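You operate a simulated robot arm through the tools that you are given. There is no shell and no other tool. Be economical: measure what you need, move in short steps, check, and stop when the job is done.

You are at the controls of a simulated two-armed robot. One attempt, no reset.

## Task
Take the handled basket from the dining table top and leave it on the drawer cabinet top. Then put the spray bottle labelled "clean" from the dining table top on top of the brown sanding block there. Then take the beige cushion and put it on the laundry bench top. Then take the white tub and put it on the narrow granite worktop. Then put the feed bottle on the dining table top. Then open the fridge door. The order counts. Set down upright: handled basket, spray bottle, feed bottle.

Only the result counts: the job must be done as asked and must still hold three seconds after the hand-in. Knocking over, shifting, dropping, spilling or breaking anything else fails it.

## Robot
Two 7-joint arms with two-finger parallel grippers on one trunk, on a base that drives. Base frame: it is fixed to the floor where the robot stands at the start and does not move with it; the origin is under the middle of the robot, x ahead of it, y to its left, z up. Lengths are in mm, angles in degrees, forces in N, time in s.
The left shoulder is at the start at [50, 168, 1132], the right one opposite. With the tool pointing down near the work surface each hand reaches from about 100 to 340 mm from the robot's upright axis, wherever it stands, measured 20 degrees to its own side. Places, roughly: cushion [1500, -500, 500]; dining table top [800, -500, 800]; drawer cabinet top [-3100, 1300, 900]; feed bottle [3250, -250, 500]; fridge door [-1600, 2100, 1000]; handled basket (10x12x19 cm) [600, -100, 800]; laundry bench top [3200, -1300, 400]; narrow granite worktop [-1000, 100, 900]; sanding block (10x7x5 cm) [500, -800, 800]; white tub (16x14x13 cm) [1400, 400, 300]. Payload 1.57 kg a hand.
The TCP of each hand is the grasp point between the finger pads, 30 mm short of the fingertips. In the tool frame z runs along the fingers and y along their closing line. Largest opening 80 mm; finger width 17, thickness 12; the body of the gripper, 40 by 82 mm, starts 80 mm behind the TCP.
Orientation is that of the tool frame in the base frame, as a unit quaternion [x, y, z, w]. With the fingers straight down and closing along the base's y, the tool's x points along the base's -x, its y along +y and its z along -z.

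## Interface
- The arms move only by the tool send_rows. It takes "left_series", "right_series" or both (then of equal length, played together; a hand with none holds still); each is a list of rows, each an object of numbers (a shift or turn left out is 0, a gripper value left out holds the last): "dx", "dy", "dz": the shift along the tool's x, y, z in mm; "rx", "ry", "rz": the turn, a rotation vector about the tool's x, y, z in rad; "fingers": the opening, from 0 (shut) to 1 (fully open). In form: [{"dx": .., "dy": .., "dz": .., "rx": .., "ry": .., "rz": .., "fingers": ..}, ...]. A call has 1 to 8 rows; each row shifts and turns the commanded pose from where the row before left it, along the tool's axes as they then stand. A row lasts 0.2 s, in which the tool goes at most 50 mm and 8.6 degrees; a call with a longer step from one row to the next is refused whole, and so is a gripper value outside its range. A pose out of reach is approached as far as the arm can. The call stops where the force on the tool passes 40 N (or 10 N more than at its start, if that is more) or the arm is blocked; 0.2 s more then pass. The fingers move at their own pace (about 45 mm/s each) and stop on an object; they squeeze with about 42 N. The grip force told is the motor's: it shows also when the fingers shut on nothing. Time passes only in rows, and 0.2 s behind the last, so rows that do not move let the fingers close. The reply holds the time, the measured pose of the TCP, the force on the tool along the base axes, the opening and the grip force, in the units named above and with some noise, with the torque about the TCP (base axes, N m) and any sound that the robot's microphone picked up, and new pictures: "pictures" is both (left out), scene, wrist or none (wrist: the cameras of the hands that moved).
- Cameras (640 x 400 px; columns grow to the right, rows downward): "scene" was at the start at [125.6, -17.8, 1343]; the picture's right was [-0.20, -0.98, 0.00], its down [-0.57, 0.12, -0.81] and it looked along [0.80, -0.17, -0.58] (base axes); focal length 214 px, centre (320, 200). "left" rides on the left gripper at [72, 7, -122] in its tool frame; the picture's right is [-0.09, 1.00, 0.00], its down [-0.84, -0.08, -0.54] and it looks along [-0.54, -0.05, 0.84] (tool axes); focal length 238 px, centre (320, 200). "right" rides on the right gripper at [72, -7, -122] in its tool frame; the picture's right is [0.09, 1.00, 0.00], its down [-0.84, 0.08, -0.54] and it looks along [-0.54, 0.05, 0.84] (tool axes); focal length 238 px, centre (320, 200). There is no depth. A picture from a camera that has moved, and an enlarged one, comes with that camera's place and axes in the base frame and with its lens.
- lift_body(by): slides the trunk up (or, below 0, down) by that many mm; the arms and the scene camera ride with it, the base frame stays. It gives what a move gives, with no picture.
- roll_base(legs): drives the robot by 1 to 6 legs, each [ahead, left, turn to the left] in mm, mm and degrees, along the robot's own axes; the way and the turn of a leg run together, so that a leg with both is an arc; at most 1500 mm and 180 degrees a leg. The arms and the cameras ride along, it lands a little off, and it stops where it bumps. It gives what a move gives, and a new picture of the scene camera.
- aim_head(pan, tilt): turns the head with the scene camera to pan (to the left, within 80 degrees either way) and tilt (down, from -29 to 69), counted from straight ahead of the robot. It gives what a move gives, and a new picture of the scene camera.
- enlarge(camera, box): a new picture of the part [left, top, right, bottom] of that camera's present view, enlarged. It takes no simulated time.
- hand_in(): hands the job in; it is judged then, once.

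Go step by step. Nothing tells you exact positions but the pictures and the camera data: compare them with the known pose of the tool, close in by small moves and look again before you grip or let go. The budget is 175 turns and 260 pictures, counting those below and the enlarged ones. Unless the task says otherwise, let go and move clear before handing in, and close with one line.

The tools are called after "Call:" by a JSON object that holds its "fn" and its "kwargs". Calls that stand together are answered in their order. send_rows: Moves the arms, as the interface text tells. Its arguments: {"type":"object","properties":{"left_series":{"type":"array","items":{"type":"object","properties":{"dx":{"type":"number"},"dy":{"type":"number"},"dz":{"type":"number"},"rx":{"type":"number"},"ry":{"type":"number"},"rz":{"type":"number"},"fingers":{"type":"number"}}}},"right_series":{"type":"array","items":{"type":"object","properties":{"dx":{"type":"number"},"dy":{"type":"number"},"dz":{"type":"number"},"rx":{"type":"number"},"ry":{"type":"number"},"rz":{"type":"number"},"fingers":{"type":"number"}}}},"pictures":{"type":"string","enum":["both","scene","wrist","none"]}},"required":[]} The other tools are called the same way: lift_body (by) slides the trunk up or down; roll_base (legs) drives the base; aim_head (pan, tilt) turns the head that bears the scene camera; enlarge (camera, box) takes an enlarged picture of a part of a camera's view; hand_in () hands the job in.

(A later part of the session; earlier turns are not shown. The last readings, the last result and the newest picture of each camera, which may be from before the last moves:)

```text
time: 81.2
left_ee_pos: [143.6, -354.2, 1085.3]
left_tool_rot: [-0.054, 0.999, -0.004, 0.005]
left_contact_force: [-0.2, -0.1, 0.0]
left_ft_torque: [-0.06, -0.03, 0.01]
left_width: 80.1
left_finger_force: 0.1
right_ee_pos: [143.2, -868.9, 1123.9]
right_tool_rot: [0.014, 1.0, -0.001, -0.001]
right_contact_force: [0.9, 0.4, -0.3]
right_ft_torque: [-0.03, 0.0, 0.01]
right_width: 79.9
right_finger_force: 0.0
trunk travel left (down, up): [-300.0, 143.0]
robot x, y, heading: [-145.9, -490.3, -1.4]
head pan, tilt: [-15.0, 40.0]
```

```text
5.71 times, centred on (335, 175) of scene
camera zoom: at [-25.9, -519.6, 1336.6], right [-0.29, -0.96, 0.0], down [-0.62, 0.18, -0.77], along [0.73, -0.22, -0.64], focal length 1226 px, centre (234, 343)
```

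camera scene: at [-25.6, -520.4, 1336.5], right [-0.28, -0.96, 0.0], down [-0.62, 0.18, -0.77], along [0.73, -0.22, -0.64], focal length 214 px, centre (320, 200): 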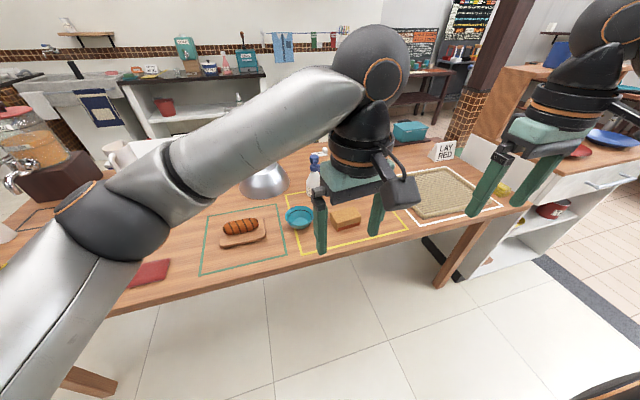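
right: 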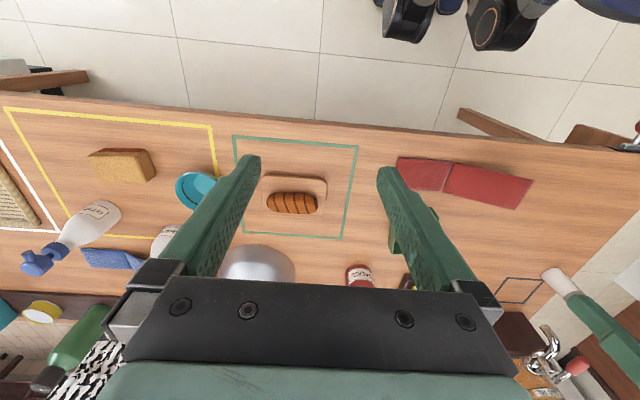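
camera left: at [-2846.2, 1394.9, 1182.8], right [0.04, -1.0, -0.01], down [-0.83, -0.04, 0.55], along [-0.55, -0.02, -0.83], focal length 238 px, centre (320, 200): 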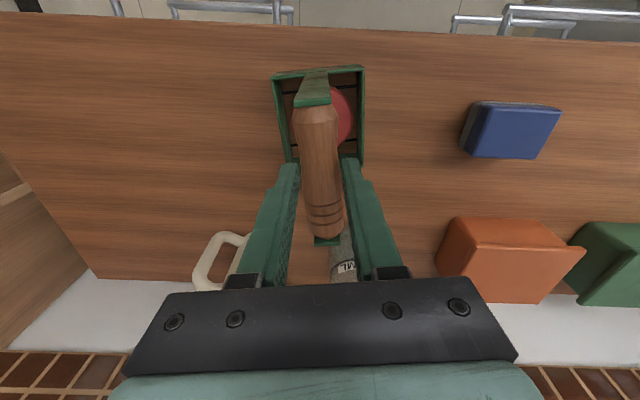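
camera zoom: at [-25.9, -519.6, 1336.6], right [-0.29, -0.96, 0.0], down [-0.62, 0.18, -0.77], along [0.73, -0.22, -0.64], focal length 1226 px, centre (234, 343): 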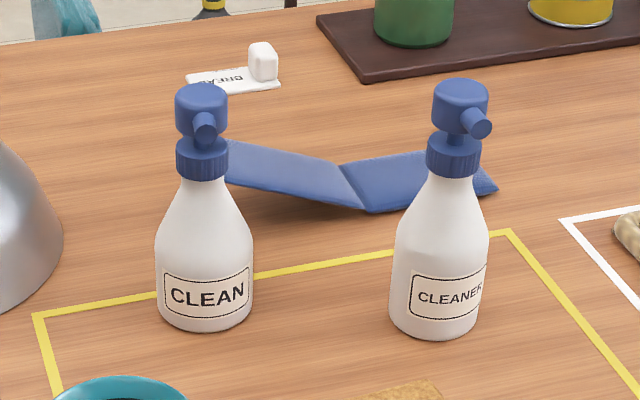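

The left of the two bottles, near [648, -700], reads "CLEAN"; the other reads "CLEANER". The block is near [425, -760]. I'll drive up and bring the right hand over the bottle.

Call:
{"fn": "roll_base", "kwargs": {"legs": [[245, 0, 1.4]]}}

Call:
{"fn": "send_rows", "kwargs": {"right_series": [{"dx": -40, "dy": 40}, {"dx": -40, "dy": 40}, {"dx": -20, "dy": 40}, {"dy": 30}], "pictures": "both"}}

```text
time: 83.0
left_ee_pos: [384.4, -350.2, 1084.5]
left_tool_rot: [-0.067, 0.998, -0.003, 0.005]
left_contact_force: [0.8, 0.2, 0.4]
left_ft_torque: [-0.02, -0.01, -0.02]
left_width: 80.0
left_finger_force: 0.1
right_ee_pos: [398.3, -864.6, 1122.6]
right_tool_rot: [0.0, 1.0, 0.0, 0.0]
right_contact_force: [-0.1, 0.2, 0.7]
right_ft_torque: [0.01, 0.04, 0.01]
right_width: 80.2
right_finger_force: 0.0
trunk travel left (down, up): [-300.0, 143.0]
robot x, y, heading: [93.6, -497.9, 0.1]
head pan, tilt: [-15.0, 40.0]
camera scene: at [219.1, -520.2, 1336.4], right [-0.26, -0.97, 0.0], down [-0.62, 0.17, -0.77], along [0.74, -0.2, -0.64], focal length 214 px, centre (320, 200)
```

scene: 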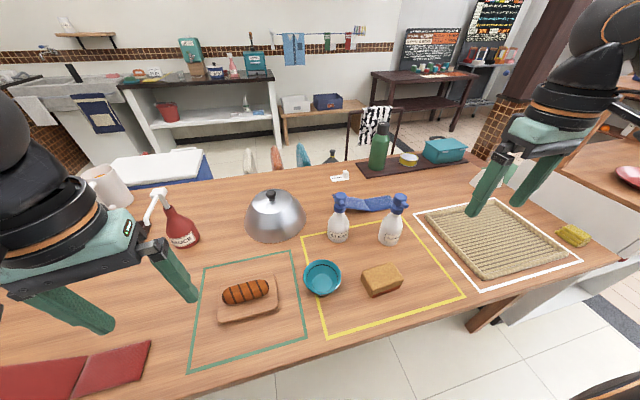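

```text
refused: row 1 steps farther than a row can; nothing moved
```

Call:
{"fn": "send_rows", "kwargs": {"right_series": [{"dx": -30, "dy": 35}, {"dx": -30, "dy": 35}, {"dx": -30, "dy": 35}, {"dx": -20, "dy": 35}, {"dx": -10, "dy": 25}], "pictures": "both"}}

```text
time: 84.2
left_ee_pos: [383.3, -350.2, 1085.8]
left_tool_rot: [-0.067, 0.998, -0.003, 0.004]
left_contact_force: [-0.6, 0.4, -0.1]
left_ft_torque: [-0.01, 0.0, 0.03]
left_width: 80.0
left_finger_force: 0.0
right_ee_pos: [518.0, -699.9, 1122.3]
right_tool_rot: [0.0, 1.0, 0.0, 0.0]
right_contact_force: [0.2, 0.7, 0.0]
right_ft_torque: [0.01, -0.02, 0.03]
right_width: 80.1
right_finger_force: 0.0
trunk travel left (down, up): [-300.0, 143.0]
robot x, y, heading: [93.8, -498.8, -0.1]
head pan, tilt: [-15.0, 40.0]
camera scene: at [219.0, -520.3, 1336.4], right [-0.26, -0.97, 0.0], down [-0.62, 0.17, -0.77], along [0.74, -0.2, -0.64], focal length 214 px, centre (320, 200)
camera right: at [447.4, -707.0, 1245.5], right [-0.09, 1.0, 0.0], down [0.84, 0.08, 0.54], along [0.54, 0.05, -0.84], focal length 238 px, centre (320, 200)
```

scene: 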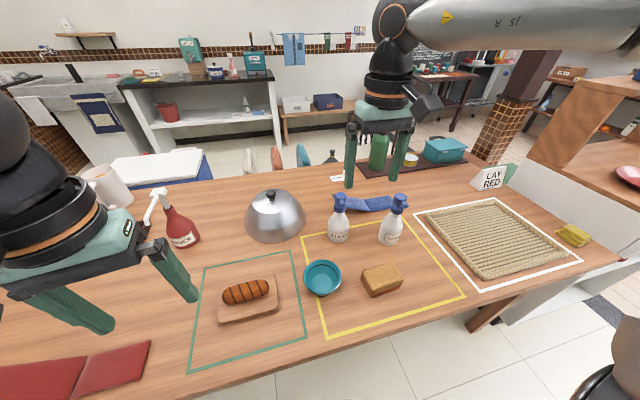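
right: 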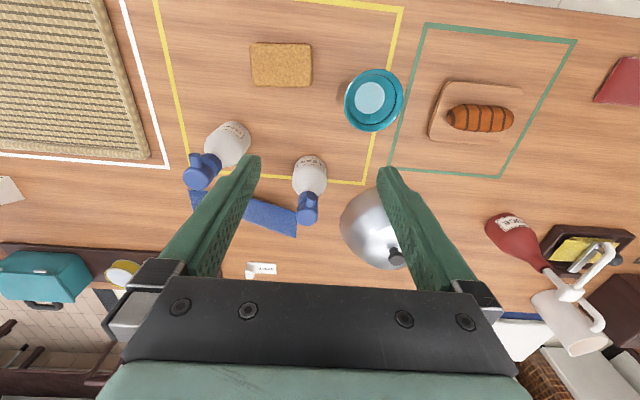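

The CLEAN bottle is at about [655, -705], with its head top near z≈965. I'll move above it.

Call:
{"fn": "send_rows", "kwargs": {"right_series": [{"dx": -30, "dz": 25}, {"dx": -35, "dz": 25}, {"dx": -36, "dy": -3, "dz": 20}, {"dx": -36, "dy": -2, "dz": 22}], "pictures": "both"}}

```text
time: 85.2
left_ee_pos: [383.0, -348.9, 1085.6]
left_tool_rot: [-0.068, 0.998, -0.004, 0.005]
left_contact_force: [0.5, 0.2, 0.0]
left_ft_torque: [-0.05, -0.02, -0.05]
left_width: 80.2
left_finger_force: 0.1
right_ee_pos: [624.8, -722.7, 1028.7]
right_tool_rot: [0.0, 1.0, 0.0, 0.001]
right_contact_force: [-0.2, 0.1, -0.7]
right_ft_torque: [0.0, -0.03, 0.01]
right_width: 80.0
right_finger_force: 0.1
right hand out of reach, approached as far as the arm can: row 3, 4
trunk travel left (down, up): [-300.0, 143.0]
robot x, y, heading: [97.4, -495.0, 0.1]
head pan, tilt: [-15.0, 40.0]
camera scene: at [218.8, -520.4, 1336.5], right [-0.26, -0.97, 0.0], down [-0.62, 0.17, -0.77], along [0.74, -0.2, -0.64], focal length 214 px, centre (320, 200)
camera right: at [554.6, -729.0, 1150.8], right [-0.09, 1.0, 0.0], down [0.84, 0.08, 0.54], along [0.54, 0.05, -0.84], focal length 238 px, centre (320, 200)
```

scene: 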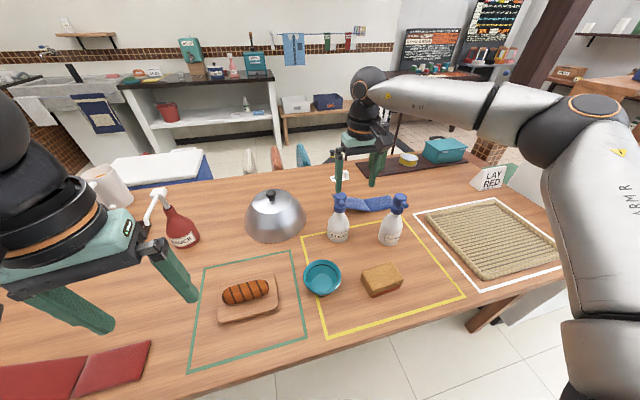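
right: 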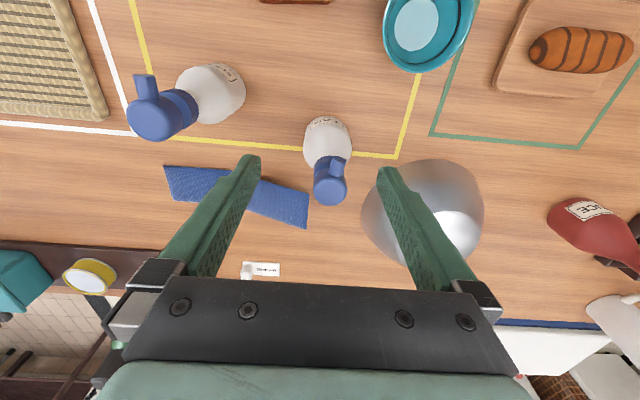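

The arm is at its limit, but the robot's base is small enough to drive 50 mm closer.

Call:
{"fn": "roll_base", "kwargs": {"legs": [[50, 0, 0]]}}

Call:
{"fn": "enlarge", "kwargs": {"camera": "right", "box": [200, 80, 460, 250]}}

```text
time: 86.1
left_ee_pos: [433.7, -350.6, 1083.9]
left_tool_rot: [-0.067, 0.998, -0.003, 0.004]
left_contact_force: [1.1, 0.8, 0.5]
left_ft_torque: [0.01, 0.01, 0.01]
left_width: 80.1
left_finger_force: 0.1
right_ee_pos: [676.3, -723.5, 1028.6]
right_tool_rot: [0.0, 1.0, 0.0, -0.001]
right_contact_force: [0.4, -0.5, 0.1]
right_ft_torque: [0.05, 0.01, 0.02]
right_width: 80.1
right_finger_force: 0.1
trunk travel left (down, up): [-300.0, 143.0]
robot x, y, heading: [148.7, -498.3, 0.3]
head pan, tilt: [-15.0, 40.0]
camera scene: at [268.9, -520.4, 1336.4], right [-0.26, -0.97, 0.0], down [-0.62, 0.17, -0.77], along [0.74, -0.2, -0.64], focal length 214 px, centre (320, 200)
```

scene: 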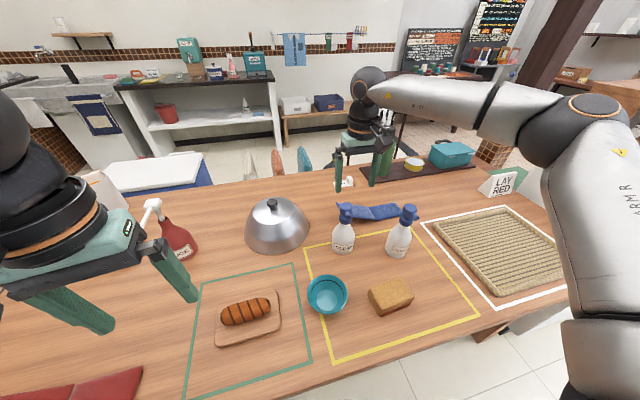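

```text
2.35 times, centred on (330, 165) of right
camera zoom: at [604.1, -728.9, 1150.9], right [-0.09, 1.0, 0.0], down [0.84, 0.08, 0.54], along [0.54, 0.05, -0.84], focal length 561 px, centre (296, 282)
```

zoom: 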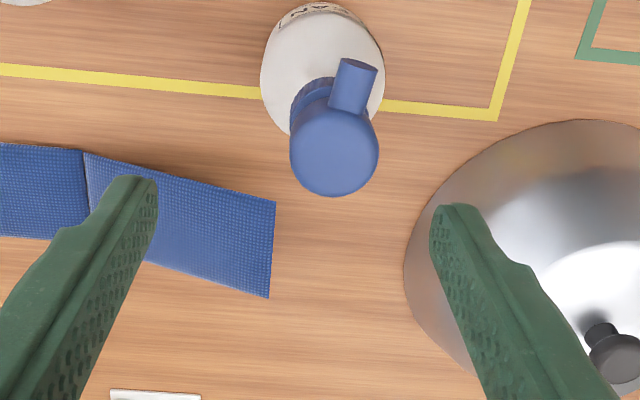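

The bottle's axis is at about [669, -709], with the nozzle pointing at the robot, so closing along y is right. I'll centre and descend to the collar.

Call:
{"fn": "send_rows", "kwargs": {"right_series": [{"dx": 7, "dy": 14}, {"dz": 30}, {"dz": 30}, {"dz": 25}, {"dz": 20}], "pictures": "both"}}

Call:
{"fn": "enlarge", "kwargs": {"camera": "scene", "box": [290, 150, 430, 270]}}

```text
time: 87.3
left_ee_pos: [433.7, -350.0, 1085.2]
left_tool_rot: [-0.067, 0.998, -0.003, 0.005]
left_contact_force: [0.8, -0.2, 0.0]
left_ft_torque: [0.01, 0.02, 0.01]
left_width: 79.8
left_finger_force: 0.1
right_ee_pos: [655.0, -718.0, 927.0]
right_tool_rot: [0.0, 1.0, 0.001, 0.002]
right_contact_force: [-0.1, 1.1, 0.5]
right_ft_torque: [-0.01, 0.01, -0.02]
right_width: 80.0
right_finger_force: 0.1
right hand out of reach, approached as far as the arm can: row 2, 4, 5
trunk travel left (down, up): [-300.0, 143.0]
robot x, y, heading: [150.2, -498.3, -0.0]
head pan, tilt: [-15.0, 40.0]
camera scene: at [268.0, -520.4, 1336.5], right [-0.26, -0.97, 0.0], down [-0.62, 0.17, -0.77], along [0.74, -0.2, -0.64], focal length 214 px, centre (320, 200)
camera right: at [583.6, -724.1, 1048.6], right [-0.09, 1.0, 0.0], down [0.83, 0.08, 0.55], along [0.54, 0.05, -0.84], focal length 238 px, centre (320, 200)
```

scene: 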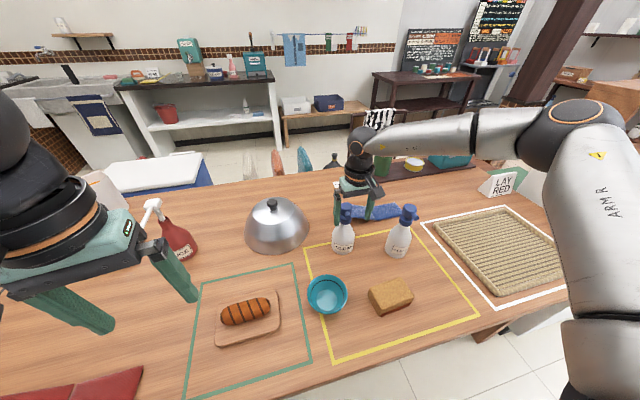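
right: 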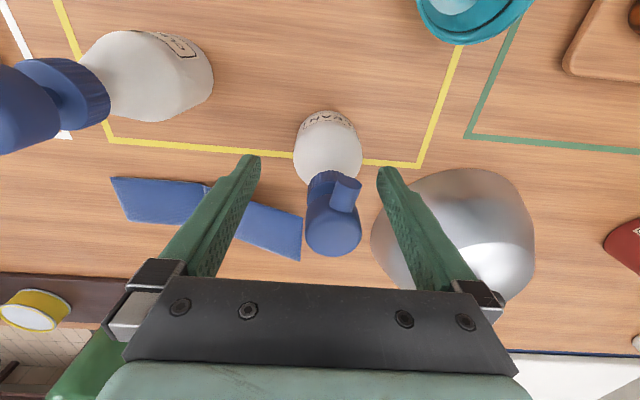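

```text
3.33 times, centred on (360, 210) of scene
camera zoom: at [268.0, -520.4, 1336.5], right [-0.26, -0.97, 0.0], down [-0.62, 0.17, -0.77], along [0.74, -0.2, -0.64], focal length 715 px, centre (187, 167)
```

zoom: 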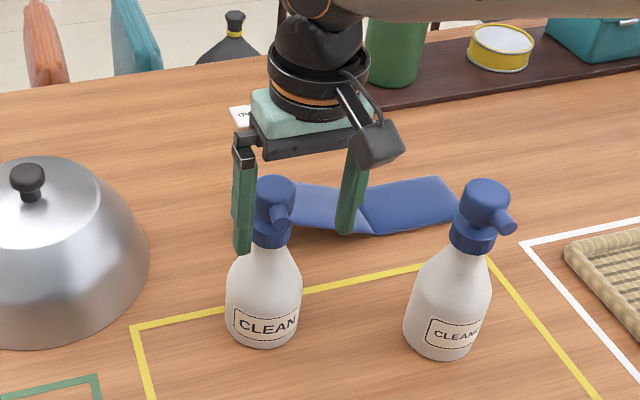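

The fingers straddle the collar but sit about 8 mm short in x. I'll nudge the base forward 10 mm.

Call:
{"fn": "roll_base", "kwargs": {"legs": [[10, 3, 0]]}}

Call:
{"fn": "enlarge", "kwargs": {"camera": "right", "box": [200, 100, 460, 270]}}

```text
time: 88.0
left_ee_pos: [442.9, -347.0, 1085.4]
left_tool_rot: [-0.068, 0.998, -0.004, 0.004]
left_contact_force: [-0.5, -0.4, -0.3]
left_ft_torque: [0.02, 0.01, 0.05]
left_width: 79.8
left_finger_force: 0.0
right_ee_pos: [664.2, -713.6, 925.6]
right_tool_rot: [0.0, 1.0, 0.002, 0.002]
right_contact_force: [0.0, 0.0, -0.1]
right_ft_torque: [-0.02, -0.01, -0.01]
right_width: 80.2
right_finger_force: 0.0
trunk travel left (down, up): [-300.0, 143.0]
robot x, y, heading: [153.7, -500.0, 0.3]
head pan, tilt: [-15.0, 40.0]
camera scene: at [278.4, -517.3, 1336.4], right [-0.26, -0.97, 0.0], down [-0.62, 0.17, -0.77], along [0.74, -0.2, -0.64], focal length 214 px, centre (320, 200)
```

scene: 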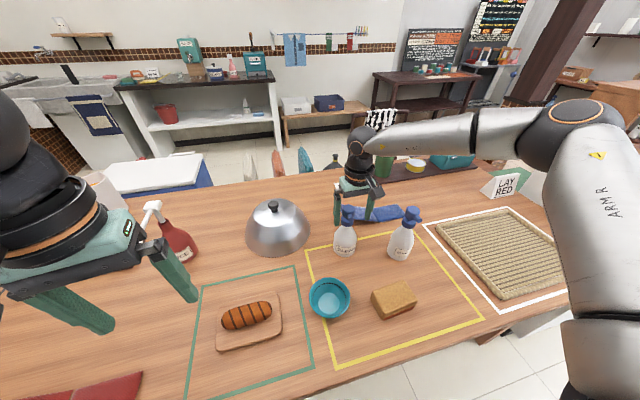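

```text
2.35 times, centred on (330, 185) of right
camera zoom: at [593.8, -721.2, 1048.7], right [-0.09, 1.0, 0.0], down [0.84, 0.08, 0.54], along [0.54, 0.05, -0.84], focal length 561 px, centre (296, 235)
```

zoom: 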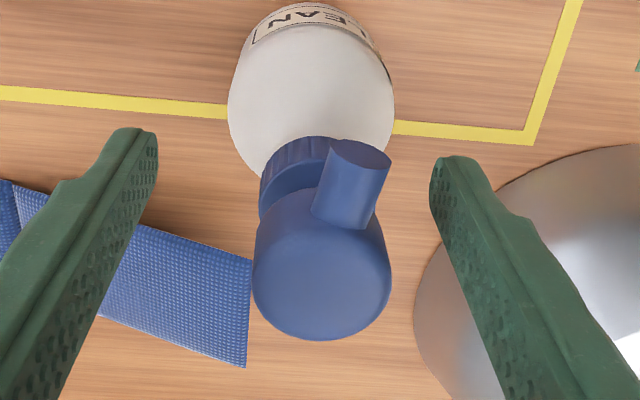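

The collar now lies at the TCP (within a millimetre or two in x). I'll shift 4 mm in y, close and lift.

Call:
{"fn": "send_rows", "kwargs": {"right_series": [{"dy": 4}, {"fingers": 0}, {}, {}, {}, {"dz": -15}], "pictures": "both"}}

```text
time: 89.4
left_ee_pos: [442.4, -347.9, 1085.0]
left_tool_rot: [-0.067, 0.998, -0.003, 0.006]
left_contact_force: [-0.5, -1.0, 0.0]
left_ft_torque: [0.0, -0.01, 0.02]
left_width: 80.2
left_finger_force: 0.1
right_ee_pos: [664.8, -710.5, 941.2]
right_tool_rot: [0.0, 1.0, 0.001, 0.002]
right_contact_force: [0.5, 0.1, -2.1]
right_ft_torque: [0.0, 0.02, -0.01]
right_width: 14.2
right_finger_force: 23.6
trunk travel left (down, up): [-300.0, 143.0]
robot x, y, heading: [159.5, -495.0, -0.1]
head pan, tilt: [-15.0, 40.0]
camera scene: at [277.7, -517.4, 1336.5], right [-0.26, -0.97, 0.0], down [-0.62, 0.17, -0.77], along [0.74, -0.2, -0.64], focal length 214 px, centre (320, 200)
camera right: at [593.1, -717.6, 1063.4], right [-0.09, 1.0, 0.0], down [0.84, 0.08, 0.54], along [0.54, 0.05, -0.84], focal length 238 px, centre (320, 200)
```

scene: 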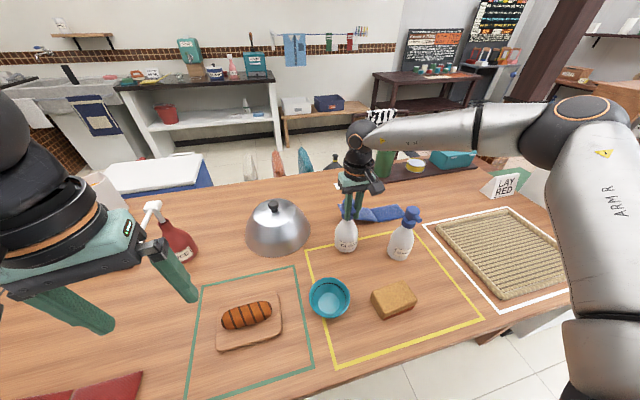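
right: 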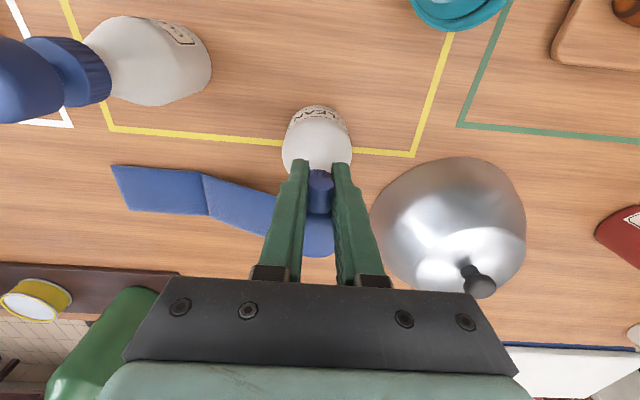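

Call:
{"fn": "enlarge", "kwargs": {"camera": "scene", "box": [310, 160, 430, 270]}}

Call:
{"fn": "send_rows", "kwargs": {"right_series": [{}, {"dz": -10}], "pictures": "none"}}

Call:
{"fn": "enlarge", "kwargs": {"camera": "scene", "box": [310, 160, 430, 270]}}

```text
3.64 times, centred on (370, 215) of scene
camera zoom: at [277.7, -517.4, 1336.5], right [-0.26, -0.97, 0.0], down [-0.62, 0.17, -0.77], along [0.74, -0.2, -0.64], focal length 780 px, centre (138, 146)
```

zoom: 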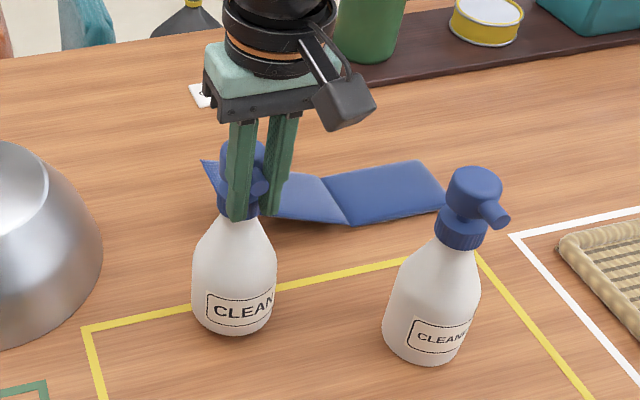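

```text
time: 90.0
left_ee_pos: [440.7, -345.8, 1085.9]
left_tool_rot: [-0.067, 0.998, -0.003, 0.005]
left_contact_force: [-0.2, -0.3, 0.4]
left_ft_torque: [-0.06, 0.0, -0.01]
left_width: 80.1
left_finger_force: 0.1
right_ee_pos: [664.4, -711.2, 953.3]
right_tool_rot: [0.001, 1.0, 0.0, 0.002]
right_contact_force: [-0.1, 0.1, -1.8]
right_ft_torque: [-0.01, 0.02, 0.0]
right_width: 14.1
right_finger_force: 30.1
trunk travel left (down, up): [-300.0, 143.0]
robot x, y, heading: [152.2, -494.6, 0.1]
head pan, tilt: [-15.0, 40.0]
```

```text
3.64 times, centred on (370, 215) of scene
camera zoom: at [277.9, -517.5, 1336.5], right [-0.26, -0.97, 0.0], down [-0.62, 0.17, -0.77], along [0.74, -0.2, -0.64], focal length 780 px, centre (138, 146)
```

zoom: 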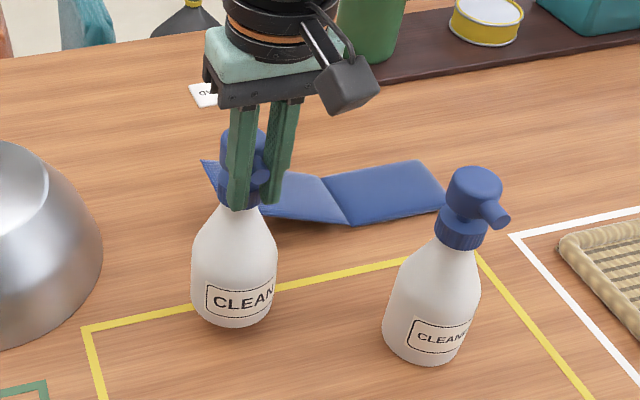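

The bottle is lifted cleanly and hangs upright. I'll raise it more and measure the block precisely.

Call:
{"fn": "send_rows", "kwargs": {"right_series": [{"dz": -40}, {"dz": -30, "dx": 20}], "pictures": "none"}}

Call:
{"fn": "enlarge", "kwargs": {"camera": "scene", "box": [350, 260, 440, 340]}}

Call:
{"fn": "enlarge", "kwargs": {"camera": "left", "box": [0, 0, 640, 400]}}

```text
time: 90.6
left_ee_pos: [441.9, -346.6, 1085.0]
left_tool_rot: [-0.066, 0.998, -0.003, 0.005]
left_contact_force: [-0.3, -0.7, 0.0]
left_ft_torque: [0.01, -0.02, 0.02]
left_width: 80.1
left_finger_force: 0.1
right_ee_pos: [643.2, -710.7, 1022.0]
right_tool_rot: [0.0, 1.0, 0.001, 0.0]
right_contact_force: [0.0, 0.3, -1.6]
right_ft_torque: [-0.02, 0.06, 0.03]
right_width: 14.0
right_finger_force: 29.9
trunk travel left (down, up): [-300.0, 143.0]
robot x, y, heading: [158.1, -493.3, 0.2]
head pan, tilt: [-15.0, 40.0]
```

```text
5.00 times, centred on (395, 300) of scene
camera zoom: at [277.3, -517.4, 1336.6], right [-0.26, -0.97, 0.0], down [-0.62, 0.17, -0.77], along [0.74, -0.2, -0.64], focal length 1072 px, centre (-55, -300)
```

zoom: 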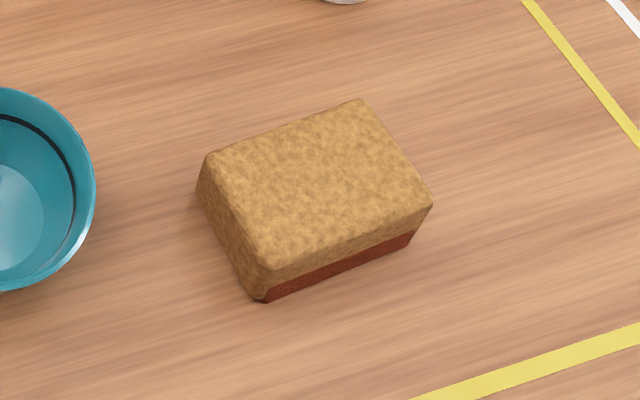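

```text
1.00 times, centred on (320, 200) of left
camera zoom: at [367.4, -349.0, 1205.6], right [-0.04, 1.0, -0.01], down [0.83, 0.04, 0.55], along [0.55, 0.02, -0.83], focal length 238 px, centre (320, 200)
```

zoom: 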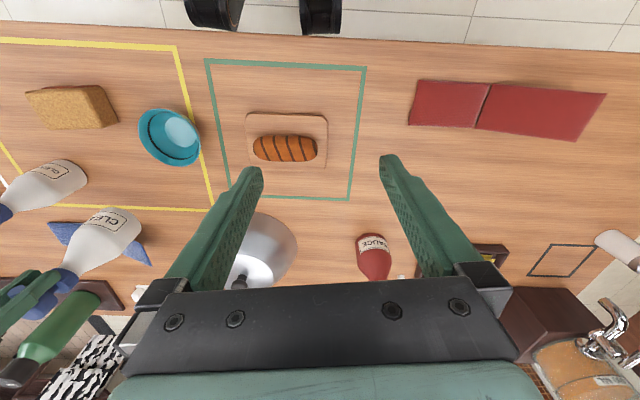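

The block's top centre is at roughly [466, -755, 846]. I'll bring the bottle close to it and compare directly in the wrist view.

Call:
{"fn": "send_rows", "kwargs": {"right_series": [{"dx": 40, "dy": -10}, {"dx": 40, "dy": -12}, {"dx": 40, "dy": -12}, {"dx": 30, "dy": -10}], "pictures": "both"}}

Call:
{"fn": "enlarge", "kwargs": {"camera": "right", "box": [200, 0, 440, 200]}}

Call:
{"fn": "enlarge", "kwargs": {"camera": "scene", "box": [340, 200, 460, 320]}}

```text
time: 91.6
left_ee_pos: [441.6, -348.0, 1083.9]
left_tool_rot: [-0.067, 0.998, -0.004, 0.005]
left_contact_force: [0.0, 0.2, 0.0]
left_ft_torque: [0.04, 0.01, 0.0]
left_width: 79.9
left_finger_force: 0.0
right_ee_pos: [495.8, -755.2, 1018.3]
right_tool_rot: [0.0, 1.0, 0.001, 0.002]
right_contact_force: [-0.1, -0.3, -2.0]
right_ft_torque: [-0.03, 0.03, 0.0]
right_width: 13.8
right_finger_force: 31.2
trunk travel left (down, up): [-300.0, 143.0]
robot x, y, heading: [158.8, -497.6, 0.1]
head pan, tilt: [-15.0, 40.0]
camera scene: at [277.6, -517.8, 1336.6], right [-0.26, -0.97, 0.0], down [-0.62, 0.17, -0.77], along [0.74, -0.2, -0.64], focal length 214 px, centre (320, 200)
camera right: at [424.3, -762.3, 1140.4], right [-0.09, 1.0, 0.0], down [0.83, 0.08, 0.55], along [0.54, 0.05, -0.84], focal length 238 px, centre (320, 200)
```

scene: 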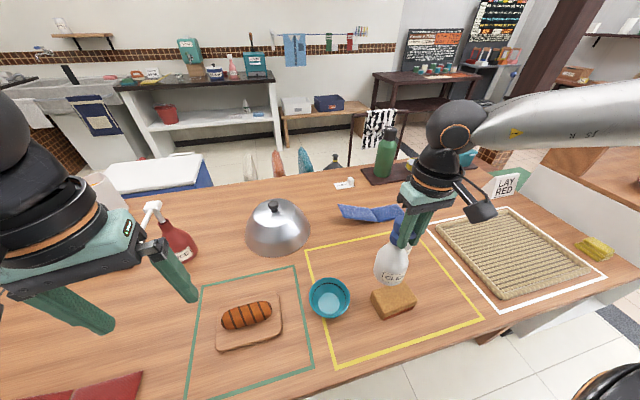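
right: 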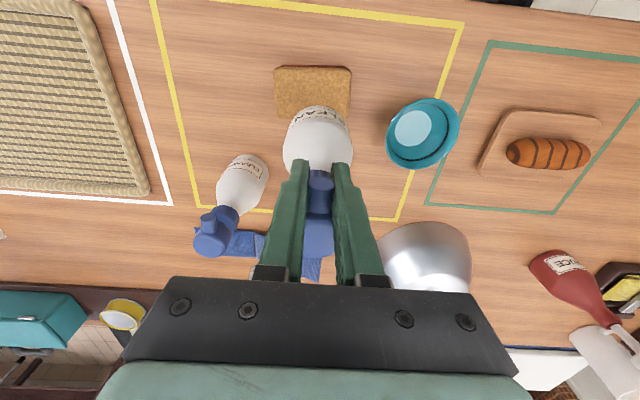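

```text
2.00 times, centred on (320, 100) of right
camera zoom: at [424.3, -762.3, 1140.4], right [-0.09, 1.0, 0.0], down [0.83, 0.08, 0.55], along [0.54, 0.05, -0.84], focal length 477 px, centre (320, 400)
```

zoom: 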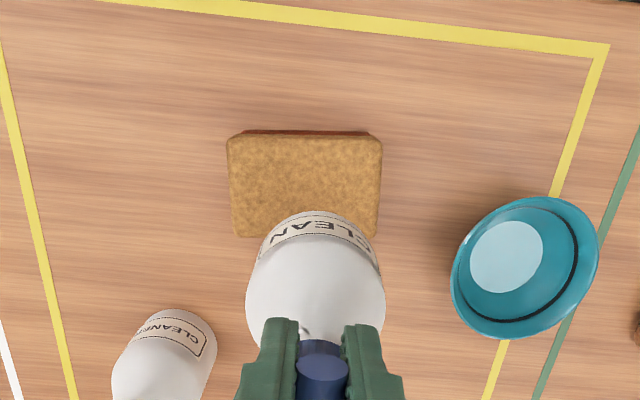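

```text
3.33 times, centred on (400, 260) of scene
camera zoom: at [277.6, -517.8, 1336.6], right [-0.26, -0.97, 0.0], down [-0.62, 0.17, -0.77], along [0.74, -0.2, -0.64], focal length 715 px, centre (53, 0)
```

zoom: 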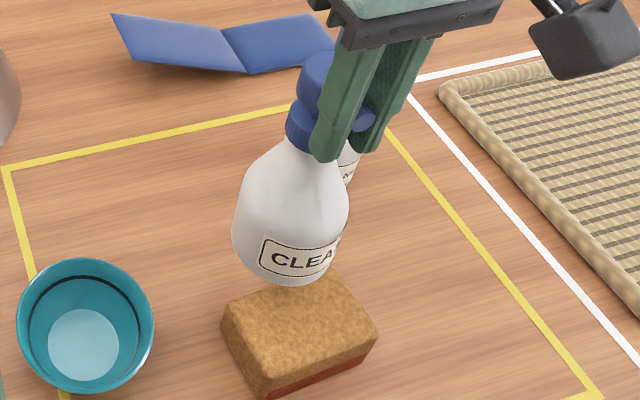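

The bottle's axis is at about [497, -757] and the block centre at [471, -766]. I'll move over the block, lower part of the way and check.

Call:
{"fn": "send_rows", "kwargs": {"right_series": [{"dx": 25, "dy": -9}, {"dz": 15}, {"dz": 10}], "pictures": "none"}}

Call:
{"fn": "enlarge", "kwargs": {"camera": "right", "box": [200, 20, 440, 220]}}

Call:
{"fn": "enlarge", "kwargs": {"camera": "scene", "box": [340, 220, 460, 340]}}

Call:
{"fn": "enlarge", "kwargs": {"camera": "left", "box": [0, 50, 200, 250]}}

```text
time: 92.4
left_ee_pos: [442.6, -347.7, 1084.5]
left_tool_rot: [-0.067, 0.998, -0.003, 0.005]
left_contact_force: [-0.3, -0.1, -0.4]
left_ft_torque: [-0.06, 0.03, 0.02]
left_width: 79.8
left_finger_force: 0.1
right_ee_pos: [469.7, -764.1, 994.0]
right_tool_rot: [0.001, 1.0, 0.001, 0.002]
right_contact_force: [-0.6, -0.1, -2.9]
right_ft_torque: [-0.02, 0.04, -0.01]
right_width: 14.0
right_finger_force: 30.2
trunk travel left (down, up): [-300.0, 143.0]
robot x, y, heading: [152.6, -495.9, 0.0]
head pan, tilt: [-15.0, 40.0]
```

```text
2.00 times, centred on (320, 120) of right
camera zoom: at [398.8, -770.4, 1115.9], right [-0.09, 1.0, 0.0], down [0.83, 0.08, 0.55], along [0.54, 0.05, -0.84], focal length 477 px, centre (320, 360)
```

zoom: 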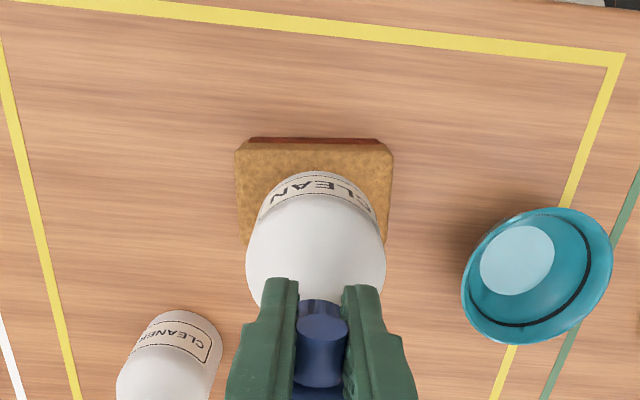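

```text
3.33 times, centred on (400, 280) of scene
camera zoom: at [278.0, -517.6, 1336.5], right [-0.26, -0.97, 0.0], down [-0.62, 0.17, -0.77], along [0.74, -0.2, -0.64], focal length 715 px, centre (53, -67)
```

zoom: 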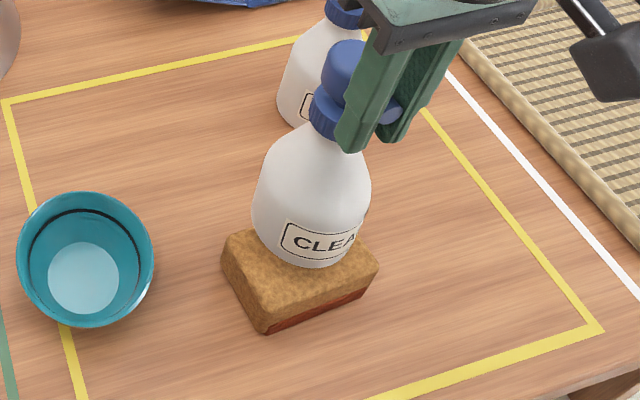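

```text
2.00 times, centred on (100, 150) of left
camera zoom: at [368.0, -349.2, 1205.5], right [-0.04, 1.0, -0.01], down [0.83, 0.04, 0.55], along [0.55, 0.02, -0.83], focal length 477 px, centre (760, 300)
```

zoom: 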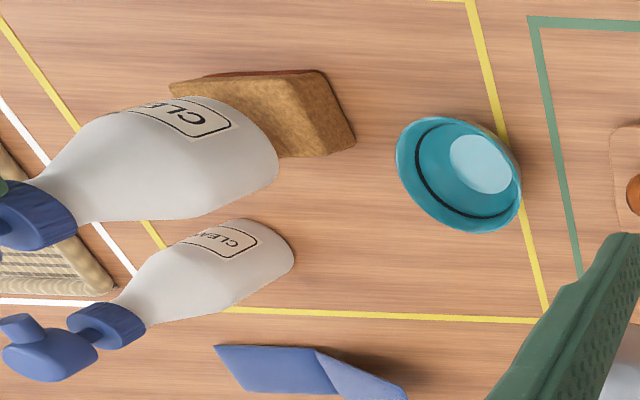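

The fingers actually hold the 14 mm nozzle, so the bottle's axis is about 20 mm further out, and the table must be at z≈765. The bottle base is then near [488, -767] against a block centre of [475, -764]. I'll correct for that and lower carefully.

Call:
{"fn": "send_rows", "kwargs": {"right_series": [{"dx": 12.5, "dy": 2}, {"dz": 6}, {"dz": 5}], "pictures": "none"}}

Call:
{"fn": "enlarge", "kwargs": {"camera": "right", "box": [200, 20, 440, 220]}}

Call:
{"fn": "enlarge", "kwargs": {"camera": "scene", "box": [340, 220, 460, 340]}}

```text
time: 93.2
left_ee_pos: [442.7, -347.7, 1085.0]
left_tool_rot: [-0.067, 0.998, -0.003, 0.006]
left_contact_force: [0.2, -0.2, 0.4]
left_ft_torque: [-0.03, -0.01, 0.0]
left_width: 79.8
left_finger_force: 0.1
right_ee_pos: [457.9, -762.2, 984.5]
right_tool_rot: [-0.001, 1.0, 0.001, 0.001]
right_contact_force: [-0.1, 0.2, -1.4]
right_ft_torque: [0.0, 0.02, 0.0]
right_width: 13.8
right_finger_force: 30.4
trunk travel left (down, up): [-300.0, 143.0]
robot x, y, heading: [154.5, -494.4, 0.3]
head pan, tilt: [-15.0, 40.0]
```

```text
2.00 times, centred on (320, 120) of right
camera zoom: at [386.5, -768.8, 1106.7], right [-0.09, 1.0, 0.0], down [0.83, 0.08, 0.55], along [0.54, 0.05, -0.84], focal length 477 px, centre (320, 360)
```

zoom: 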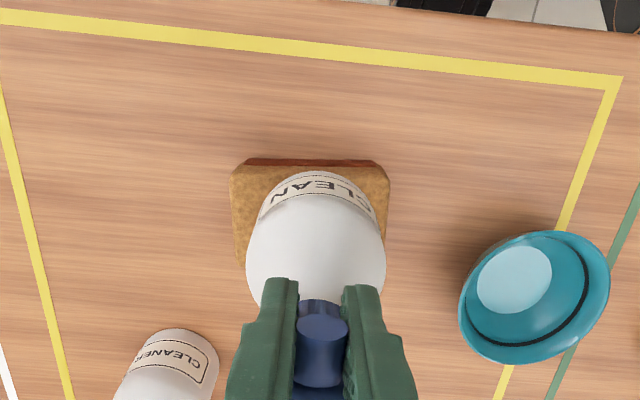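

```text
3.33 times, centred on (400, 280) of scene
camera zoom: at [277.9, -517.6, 1336.5], right [-0.26, -0.97, 0.0], down [-0.62, 0.17, -0.77], along [0.74, -0.2, -0.64], focal length 715 px, centre (53, -67)
```

zoom: 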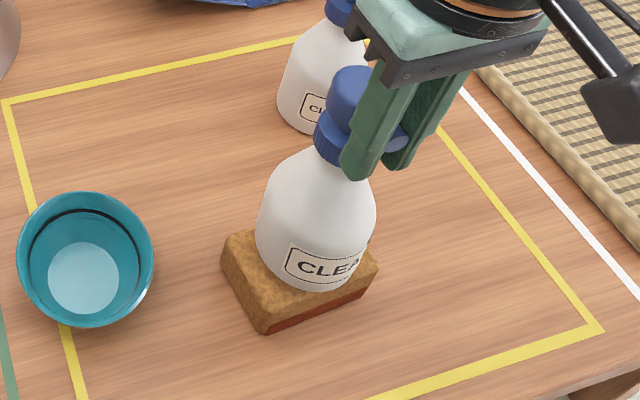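

The bottle base is centred on the block now. I'll lower the last millimetres in small steps.

Call:
{"fn": "send_rows", "kwargs": {"right_series": [{"dz": 3}, {"dz": 2}], "pictures": "none"}}

Call:
{"fn": "send_rows", "kwargs": {"right_series": [{"dz": 2}], "pictures": "none"}}

Call:
{"fn": "send_rows", "kwargs": {"right_series": [{"dz": 2}], "pictures": "scene"}}

Call:
{"fn": "enlarge", "kwargs": {"camera": "scene", "box": [340, 220, 460, 340]}}

```text
time: 93.8
left_ee_pos: [442.2, -347.2, 1084.6]
left_tool_rot: [-0.068, 0.998, -0.002, 0.005]
left_contact_force: [0.5, 0.0, -0.4]
left_ft_torque: [0.0, -0.03, 0.02]
left_width: 79.9
left_finger_force: 0.0
right_ee_pos: [457.9, -760.9, 980.7]
right_tool_rot: [0.001, 1.0, 0.001, 0.003]
right_contact_force: [-1.0, -0.8, -2.0]
right_ft_torque: [0.01, 0.05, 0.0]
right_width: 14.3
right_finger_force: 30.7
trunk travel left (down, up): [-300.0, 143.0]
robot x, y, heading: [159.4, -496.1, 0.1]
head pan, tilt: [-15.0, 40.0]
```

```text
time: 94.2
left_ee_pos: [443.2, -346.8, 1085.0]
left_tool_rot: [-0.067, 0.998, -0.003, 0.005]
left_contact_force: [-0.3, 0.1, -0.3]
left_ft_torque: [-0.02, 0.01, 0.04]
left_width: 79.6
left_finger_force: 0.0
right_ee_pos: [457.7, -761.0, 977.2]
right_tool_rot: [0.0, 1.0, 0.002, 0.002]
right_contact_force: [1.2, -0.3, -1.9]
right_ft_torque: [0.02, 0.0, 0.01]
right_width: 14.2
right_finger_force: 30.6
trunk travel left (down, up): [-300.0, 143.0]
robot x, y, heading: [153.6, -491.0, 0.1]
head pan, tilt: [-15.0, 40.0]
```

```text
time: 94.6
left_ee_pos: [442.3, -347.9, 1085.0]
left_tool_rot: [-0.066, 0.998, -0.003, 0.005]
left_contact_force: [0.3, 0.2, -0.3]
left_ft_torque: [0.02, 0.01, 0.02]
left_width: 80.1
left_finger_force: 0.1
right_ee_pos: [458.1, -761.0, 975.8]
right_tool_rot: [-0.001, 1.0, 0.0, 0.002]
right_contact_force: [0.0, 0.4, -3.1]
right_ft_torque: [0.02, 0.03, -0.01]
right_width: 14.0
right_finger_force: 30.3
trunk travel left (down, up): [-300.0, 143.0]
robot x, y, heading: [155.0, -494.6, 0.0]
head pan, tilt: [-15.0, 40.0]
camera scene: at [278.0, -517.5, 1336.5], right [-0.26, -0.97, 0.0], down [-0.62, 0.17, -0.77], along [0.74, -0.2, -0.64], focal length 214 px, centre (320, 200)
```

scene: 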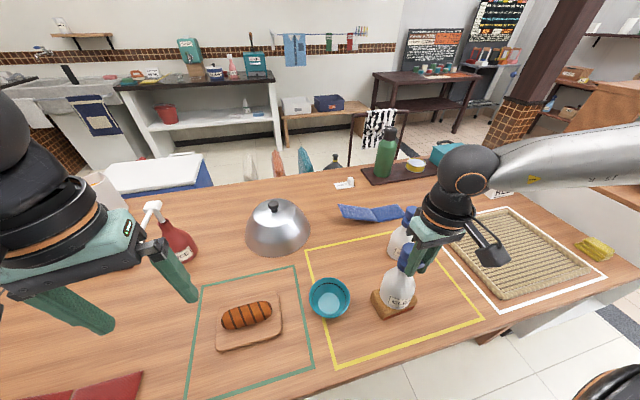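

```text
3.33 times, centred on (400, 280) of scene
camera zoom: at [278.0, -517.5, 1336.5], right [-0.26, -0.97, 0.0], down [-0.62, 0.17, -0.77], along [0.74, -0.2, -0.64], focal length 715 px, centre (53, -67)
```

zoom: 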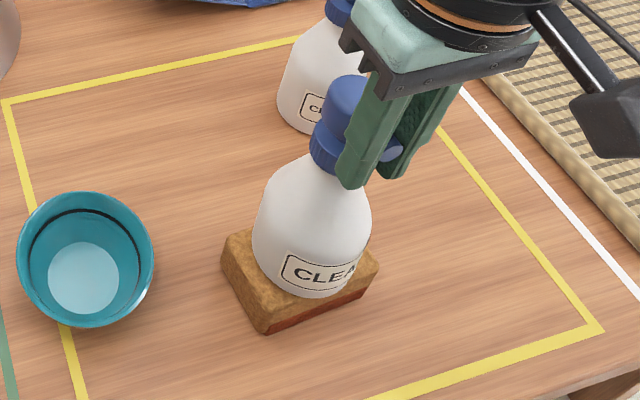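

Call:
{"fn": "send_rows", "kwargs": {"right_series": [{"dz": 2}], "pictures": "none"}}

Call:
{"fn": "send_rows", "kwargs": {"right_series": [{"dz": 2}], "pictures": "none"}}

Call:
{"fn": "enlarge", "kwargs": {"camera": "right", "box": [200, 20, 440, 220]}}

```text
time: 95.0
left_ee_pos: [442.3, -347.5, 1084.4]
left_tool_rot: [-0.068, 0.998, -0.003, 0.006]
left_contact_force: [0.5, -0.1, -1.0]
left_ft_torque: [-0.01, 0.02, -0.03]
left_width: 79.9
left_finger_force: 0.0
right_ee_pos: [457.1, -761.3, 974.0]
right_tool_rot: [0.0, 1.0, 0.001, 0.001]
right_contact_force: [0.0, 0.0, -1.6]
right_ft_torque: [-0.01, 0.06, -0.02]
right_width: 13.9
right_finger_force: 30.6
trunk travel left (down, up): [-300.0, 143.0]
robot x, y, heading: [158.6, -495.5, 0.2]
head pan, tilt: [-15.0, 40.0]
```

```text
time: 95.4
left_ee_pos: [442.4, -347.3, 1085.9]
left_tool_rot: [-0.068, 0.998, -0.003, 0.006]
left_contact_force: [0.7, 0.1, -0.4]
left_ft_torque: [0.02, -0.02, 0.0]
left_width: 80.3
left_finger_force: 0.0
right_ee_pos: [457.1, -761.4, 971.6]
right_tool_rot: [0.0, 1.0, 0.001, 0.001]
right_contact_force: [-0.2, -0.7, -1.0]
right_ft_torque: [-0.05, 0.0, 0.01]
right_width: 13.9
right_finger_force: 30.3
trunk travel left (down, up): [-300.0, 143.0]
robot x, y, heading: [162.0, -496.0, -0.3]
head pan, tilt: [-15.0, 40.0]
```

```text
2.00 times, centred on (320, 120) of right
camera zoom: at [385.5, -768.1, 1094.2], right [-0.09, 1.0, 0.0], down [0.83, 0.08, 0.55], along [0.54, 0.05, -0.84], focal length 477 px, centre (320, 360)
```

zoom: 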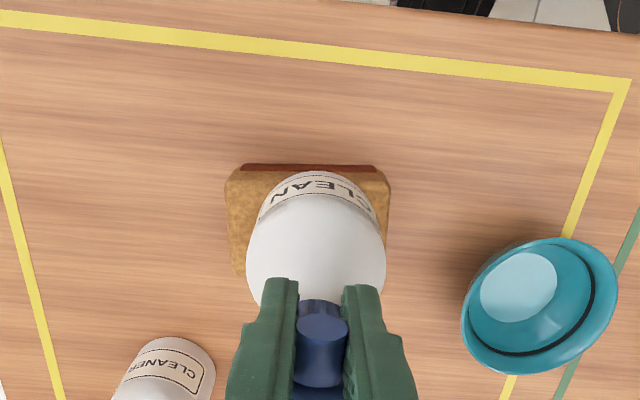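

Call:
{"fn": "send_rows", "kwargs": {"right_series": [{"dz": 2}], "pictures": "none"}}

Call:
{"fn": "send_rows", "kwargs": {"right_series": [{"dz": 2}], "pictures": "none"}}

Call:
{"fn": "send_rows", "kwargs": {"right_series": [{"dz": 1.5}], "pictures": "none"}}

Call:
{"fn": "enlarge", "kwargs": {"camera": "scene", "box": [350, 230, 440, 330]}}

```text
time: 95.8
left_ee_pos: [442.2, -347.4, 1085.1]
left_tool_rot: [-0.068, 0.998, -0.003, 0.005]
left_contact_force: [-0.2, -0.9, -0.4]
left_ft_torque: [0.01, 0.01, -0.03]
left_width: 79.7
left_finger_force: 0.1
right_ee_pos: [456.6, -760.9, 970.2]
right_tool_rot: [0.001, 1.0, 0.001, 0.003]
right_contact_force: [-0.7, -0.2, 1.4]
right_ft_torque: [-0.06, -0.09, -0.04]
right_width: 13.9
right_finger_force: 29.5
trunk travel left (down, up): [-300.0, 143.0]
robot x, y, heading: [155.6, -490.3, -0.0]
head pan, tilt: [-15.0, 40.0]
```

```text
time: 96.2
left_ee_pos: [442.6, -347.4, 1085.4]
left_tool_rot: [-0.067, 0.998, -0.003, 0.005]
left_contact_force: [0.2, -0.5, -0.6]
left_ft_torque: [-0.01, 0.01, 0.03]
left_width: 80.0
left_finger_force: 0.0
right_ee_pos: [456.2, -762.2, 966.5]
right_tool_rot: [0.0, 1.0, 0.001, 0.001]
right_contact_force: [-0.6, 0.4, 1.9]
right_ft_torque: [0.05, -0.08, 0.04]
right_width: 14.1
right_finger_force: 30.1
trunk travel left (down, up): [-300.0, 143.0]
robot x, y, heading: [159.8, -493.2, -0.2]
head pan, tilt: [-15.0, 40.0]
```

```text
time: 96.6
left_ee_pos: [440.4, -346.6, 1085.4]
left_tool_rot: [-0.067, 0.998, -0.003, 0.006]
left_contact_force: [-0.3, -0.6, 0.2]
left_ft_torque: [0.01, 0.0, 0.03]
left_width: 80.0
left_finger_force: 0.0
right_ee_pos: [457.4, -760.9, 965.0]
right_tool_rot: [0.001, 1.0, 0.001, 0.001]
right_contact_force: [0.0, -0.7, 1.4]
right_ft_torque: [-0.04, -0.13, 0.01]
right_width: 14.1
right_finger_force: 30.3
trunk travel left (down, up): [-300.0, 143.0]
robot x, y, heading: [153.0, -496.0, 0.0]
head pan, tilt: [-15.0, 40.0]
heard: click
```

```text
4.00 times, centred on (395, 280) of scene
camera zoom: at [277.7, -517.4, 1336.6], right [-0.26, -0.97, 0.0], down [-0.62, 0.17, -0.77], along [0.74, -0.2, -0.64], focal length 858 px, centre (20, -120)
```

zoom: 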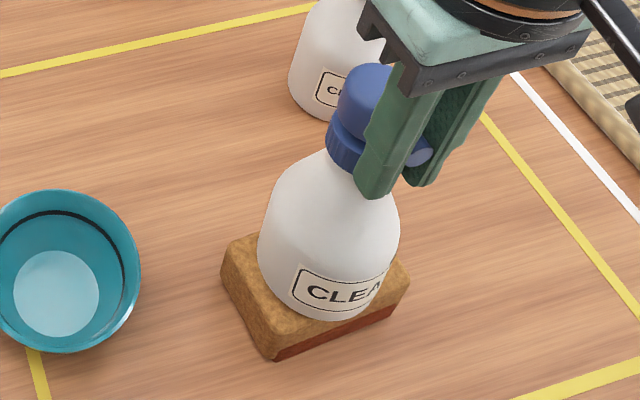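

The bottle stands on the block. I'll take off the slight down-push, then open the fingers.

Call:
{"fn": "send_rows", "kwargs": {"right_series": [{"dz": -3}, {"fingers": 0.3}, {}, {}], "pictures": "none"}}

Call:
{"fn": "enlarge", "kwargs": {"camera": "scene", "box": [350, 230, 440, 330]}}

Call:
{"fn": "enlarge", "kwargs": {"camera": "right", "box": [200, 20, 440, 220]}}

```text
time: 97.6
left_ee_pos: [442.4, -348.0, 1085.2]
left_tool_rot: [-0.067, 0.998, -0.003, 0.005]
left_contact_force: [-0.2, 0.5, 0.4]
left_ft_torque: [0.0, 0.02, -0.01]
left_width: 80.1
left_finger_force: 0.1
right_ee_pos: [457.0, -761.9, 968.4]
right_tool_rot: [0.0, 1.0, 0.001, 0.001]
right_contact_force: [-0.2, 0.6, -1.2]
right_ft_torque: [-0.02, -0.02, 0.01]
right_width: 24.5
right_finger_force: 0.1
trunk travel left (down, up): [-300.0, 143.0]
robot x, y, heading: [156.1, -495.7, 0.2]
head pan, tilt: [-15.0, 40.0]
```

```text
4.00 times, centred on (395, 280) of scene
camera zoom: at [277.8, -517.4, 1336.5], right [-0.26, -0.97, 0.0], down [-0.62, 0.17, -0.77], along [0.74, -0.2, -0.64], focal length 858 px, centre (20, -120)
```

zoom: 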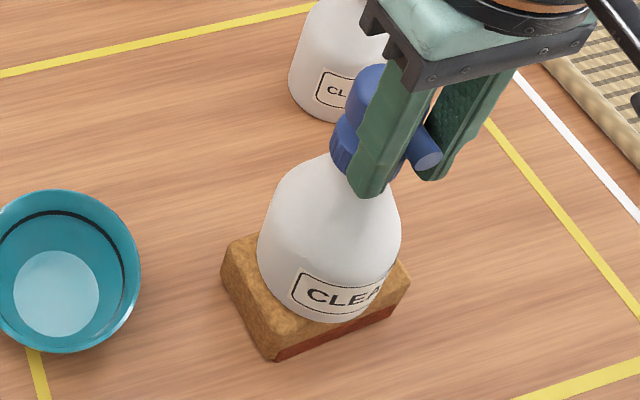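

```text
2.00 times, centred on (320, 120) of right
camera zoom: at [385.6, -768.3, 1091.0], right [-0.09, 1.0, 0.0], down [0.83, 0.08, 0.55], along [0.54, 0.05, -0.84], focal length 477 px, centre (320, 360)
```

zoom: 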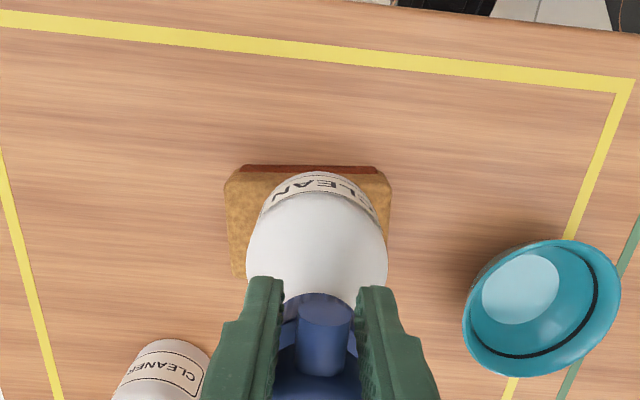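

The bottle stands on its own on the block. I'll open further, rise clear, and then plan the cushion.

Call:
{"fn": "send_rows", "kwargs": {"right_series": [{"fingers": 0.8}, {}, {"dz": -30}, {"dz": -40}, {"dz": -40}, {"dz": -40, "dx": 20}], "pictures": "none"}}

Call:
{"fn": "aim_head", "kwargs": {"pan": 0, "tilt": 25}}

Call:
{"fn": "enlarge", "kwargs": {"camera": "scene", "box": [40, 60, 600, 240]}}

```text
time: 99.0
left_ee_pos: [442.2, -346.5, 1084.9]
left_tool_rot: [-0.067, 0.998, -0.003, 0.006]
left_contact_force: [-0.7, 0.4, 0.8]
left_ft_torque: [-0.03, -0.02, -0.01]
left_width: 79.8
left_finger_force: 0.1
right_ee_pos: [438.4, -761.2, 1121.3]
right_tool_rot: [0.0, 1.0, 0.001, 0.002]
right_contact_force: [-0.1, 0.5, -0.9]
right_ft_torque: [0.0, -0.01, 0.0]
right_width: 64.0
right_finger_force: 0.1
trunk travel left (down, up): [-300.0, 143.0]
robot x, y, heading: [161.4, -497.4, 0.1]
head pan, tilt: [-15.0, 40.0]
```

```text
time: 99.8
left_ee_pos: [442.5, -347.3, 1085.0]
left_tool_rot: [-0.067, 0.998, -0.003, 0.005]
left_contact_force: [-0.3, -0.3, -1.0]
left_ft_torque: [-0.01, 0.02, -0.03]
left_width: 80.0
left_finger_force: 0.1
right_ee_pos: [439.3, -762.0, 1120.5]
right_tool_rot: [0.0, 1.0, 0.001, 0.002]
right_contact_force: [0.2, 0.0, 0.2]
right_ft_torque: [0.01, 0.04, -0.01]
right_width: 64.2
right_finger_force: 0.1
trunk travel left (down, up): [-300.0, 143.0]
robot x, y, heading: [155.7, -493.9, -0.1]
head pan, tilt: [0.0, 25.0]
camera scene: at [287.8, -495.5, 1359.8], right [0.0, -1.0, 0.0], down [-0.42, 0.0, -0.91], along [0.91, 0.0, -0.42], focal length 214 px, centre (320, 200)
```

scene: 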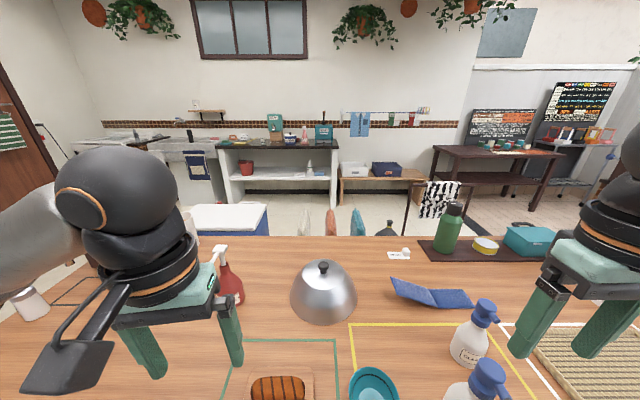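

```text
1.14 times, centred on (320, 150) of scene
camera zoom: at [287.8, -495.5, 1359.8], right [0.0, -1.0, 0.0], down [-0.42, 0.0, -0.91], along [0.91, 0.0, -0.42], focal length 245 px, centre (320, 257)
```

zoom: 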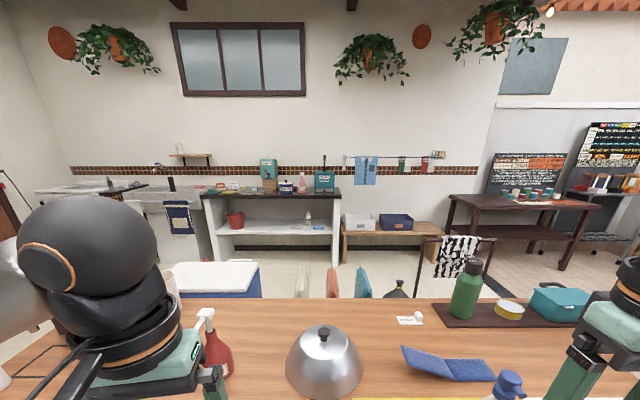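

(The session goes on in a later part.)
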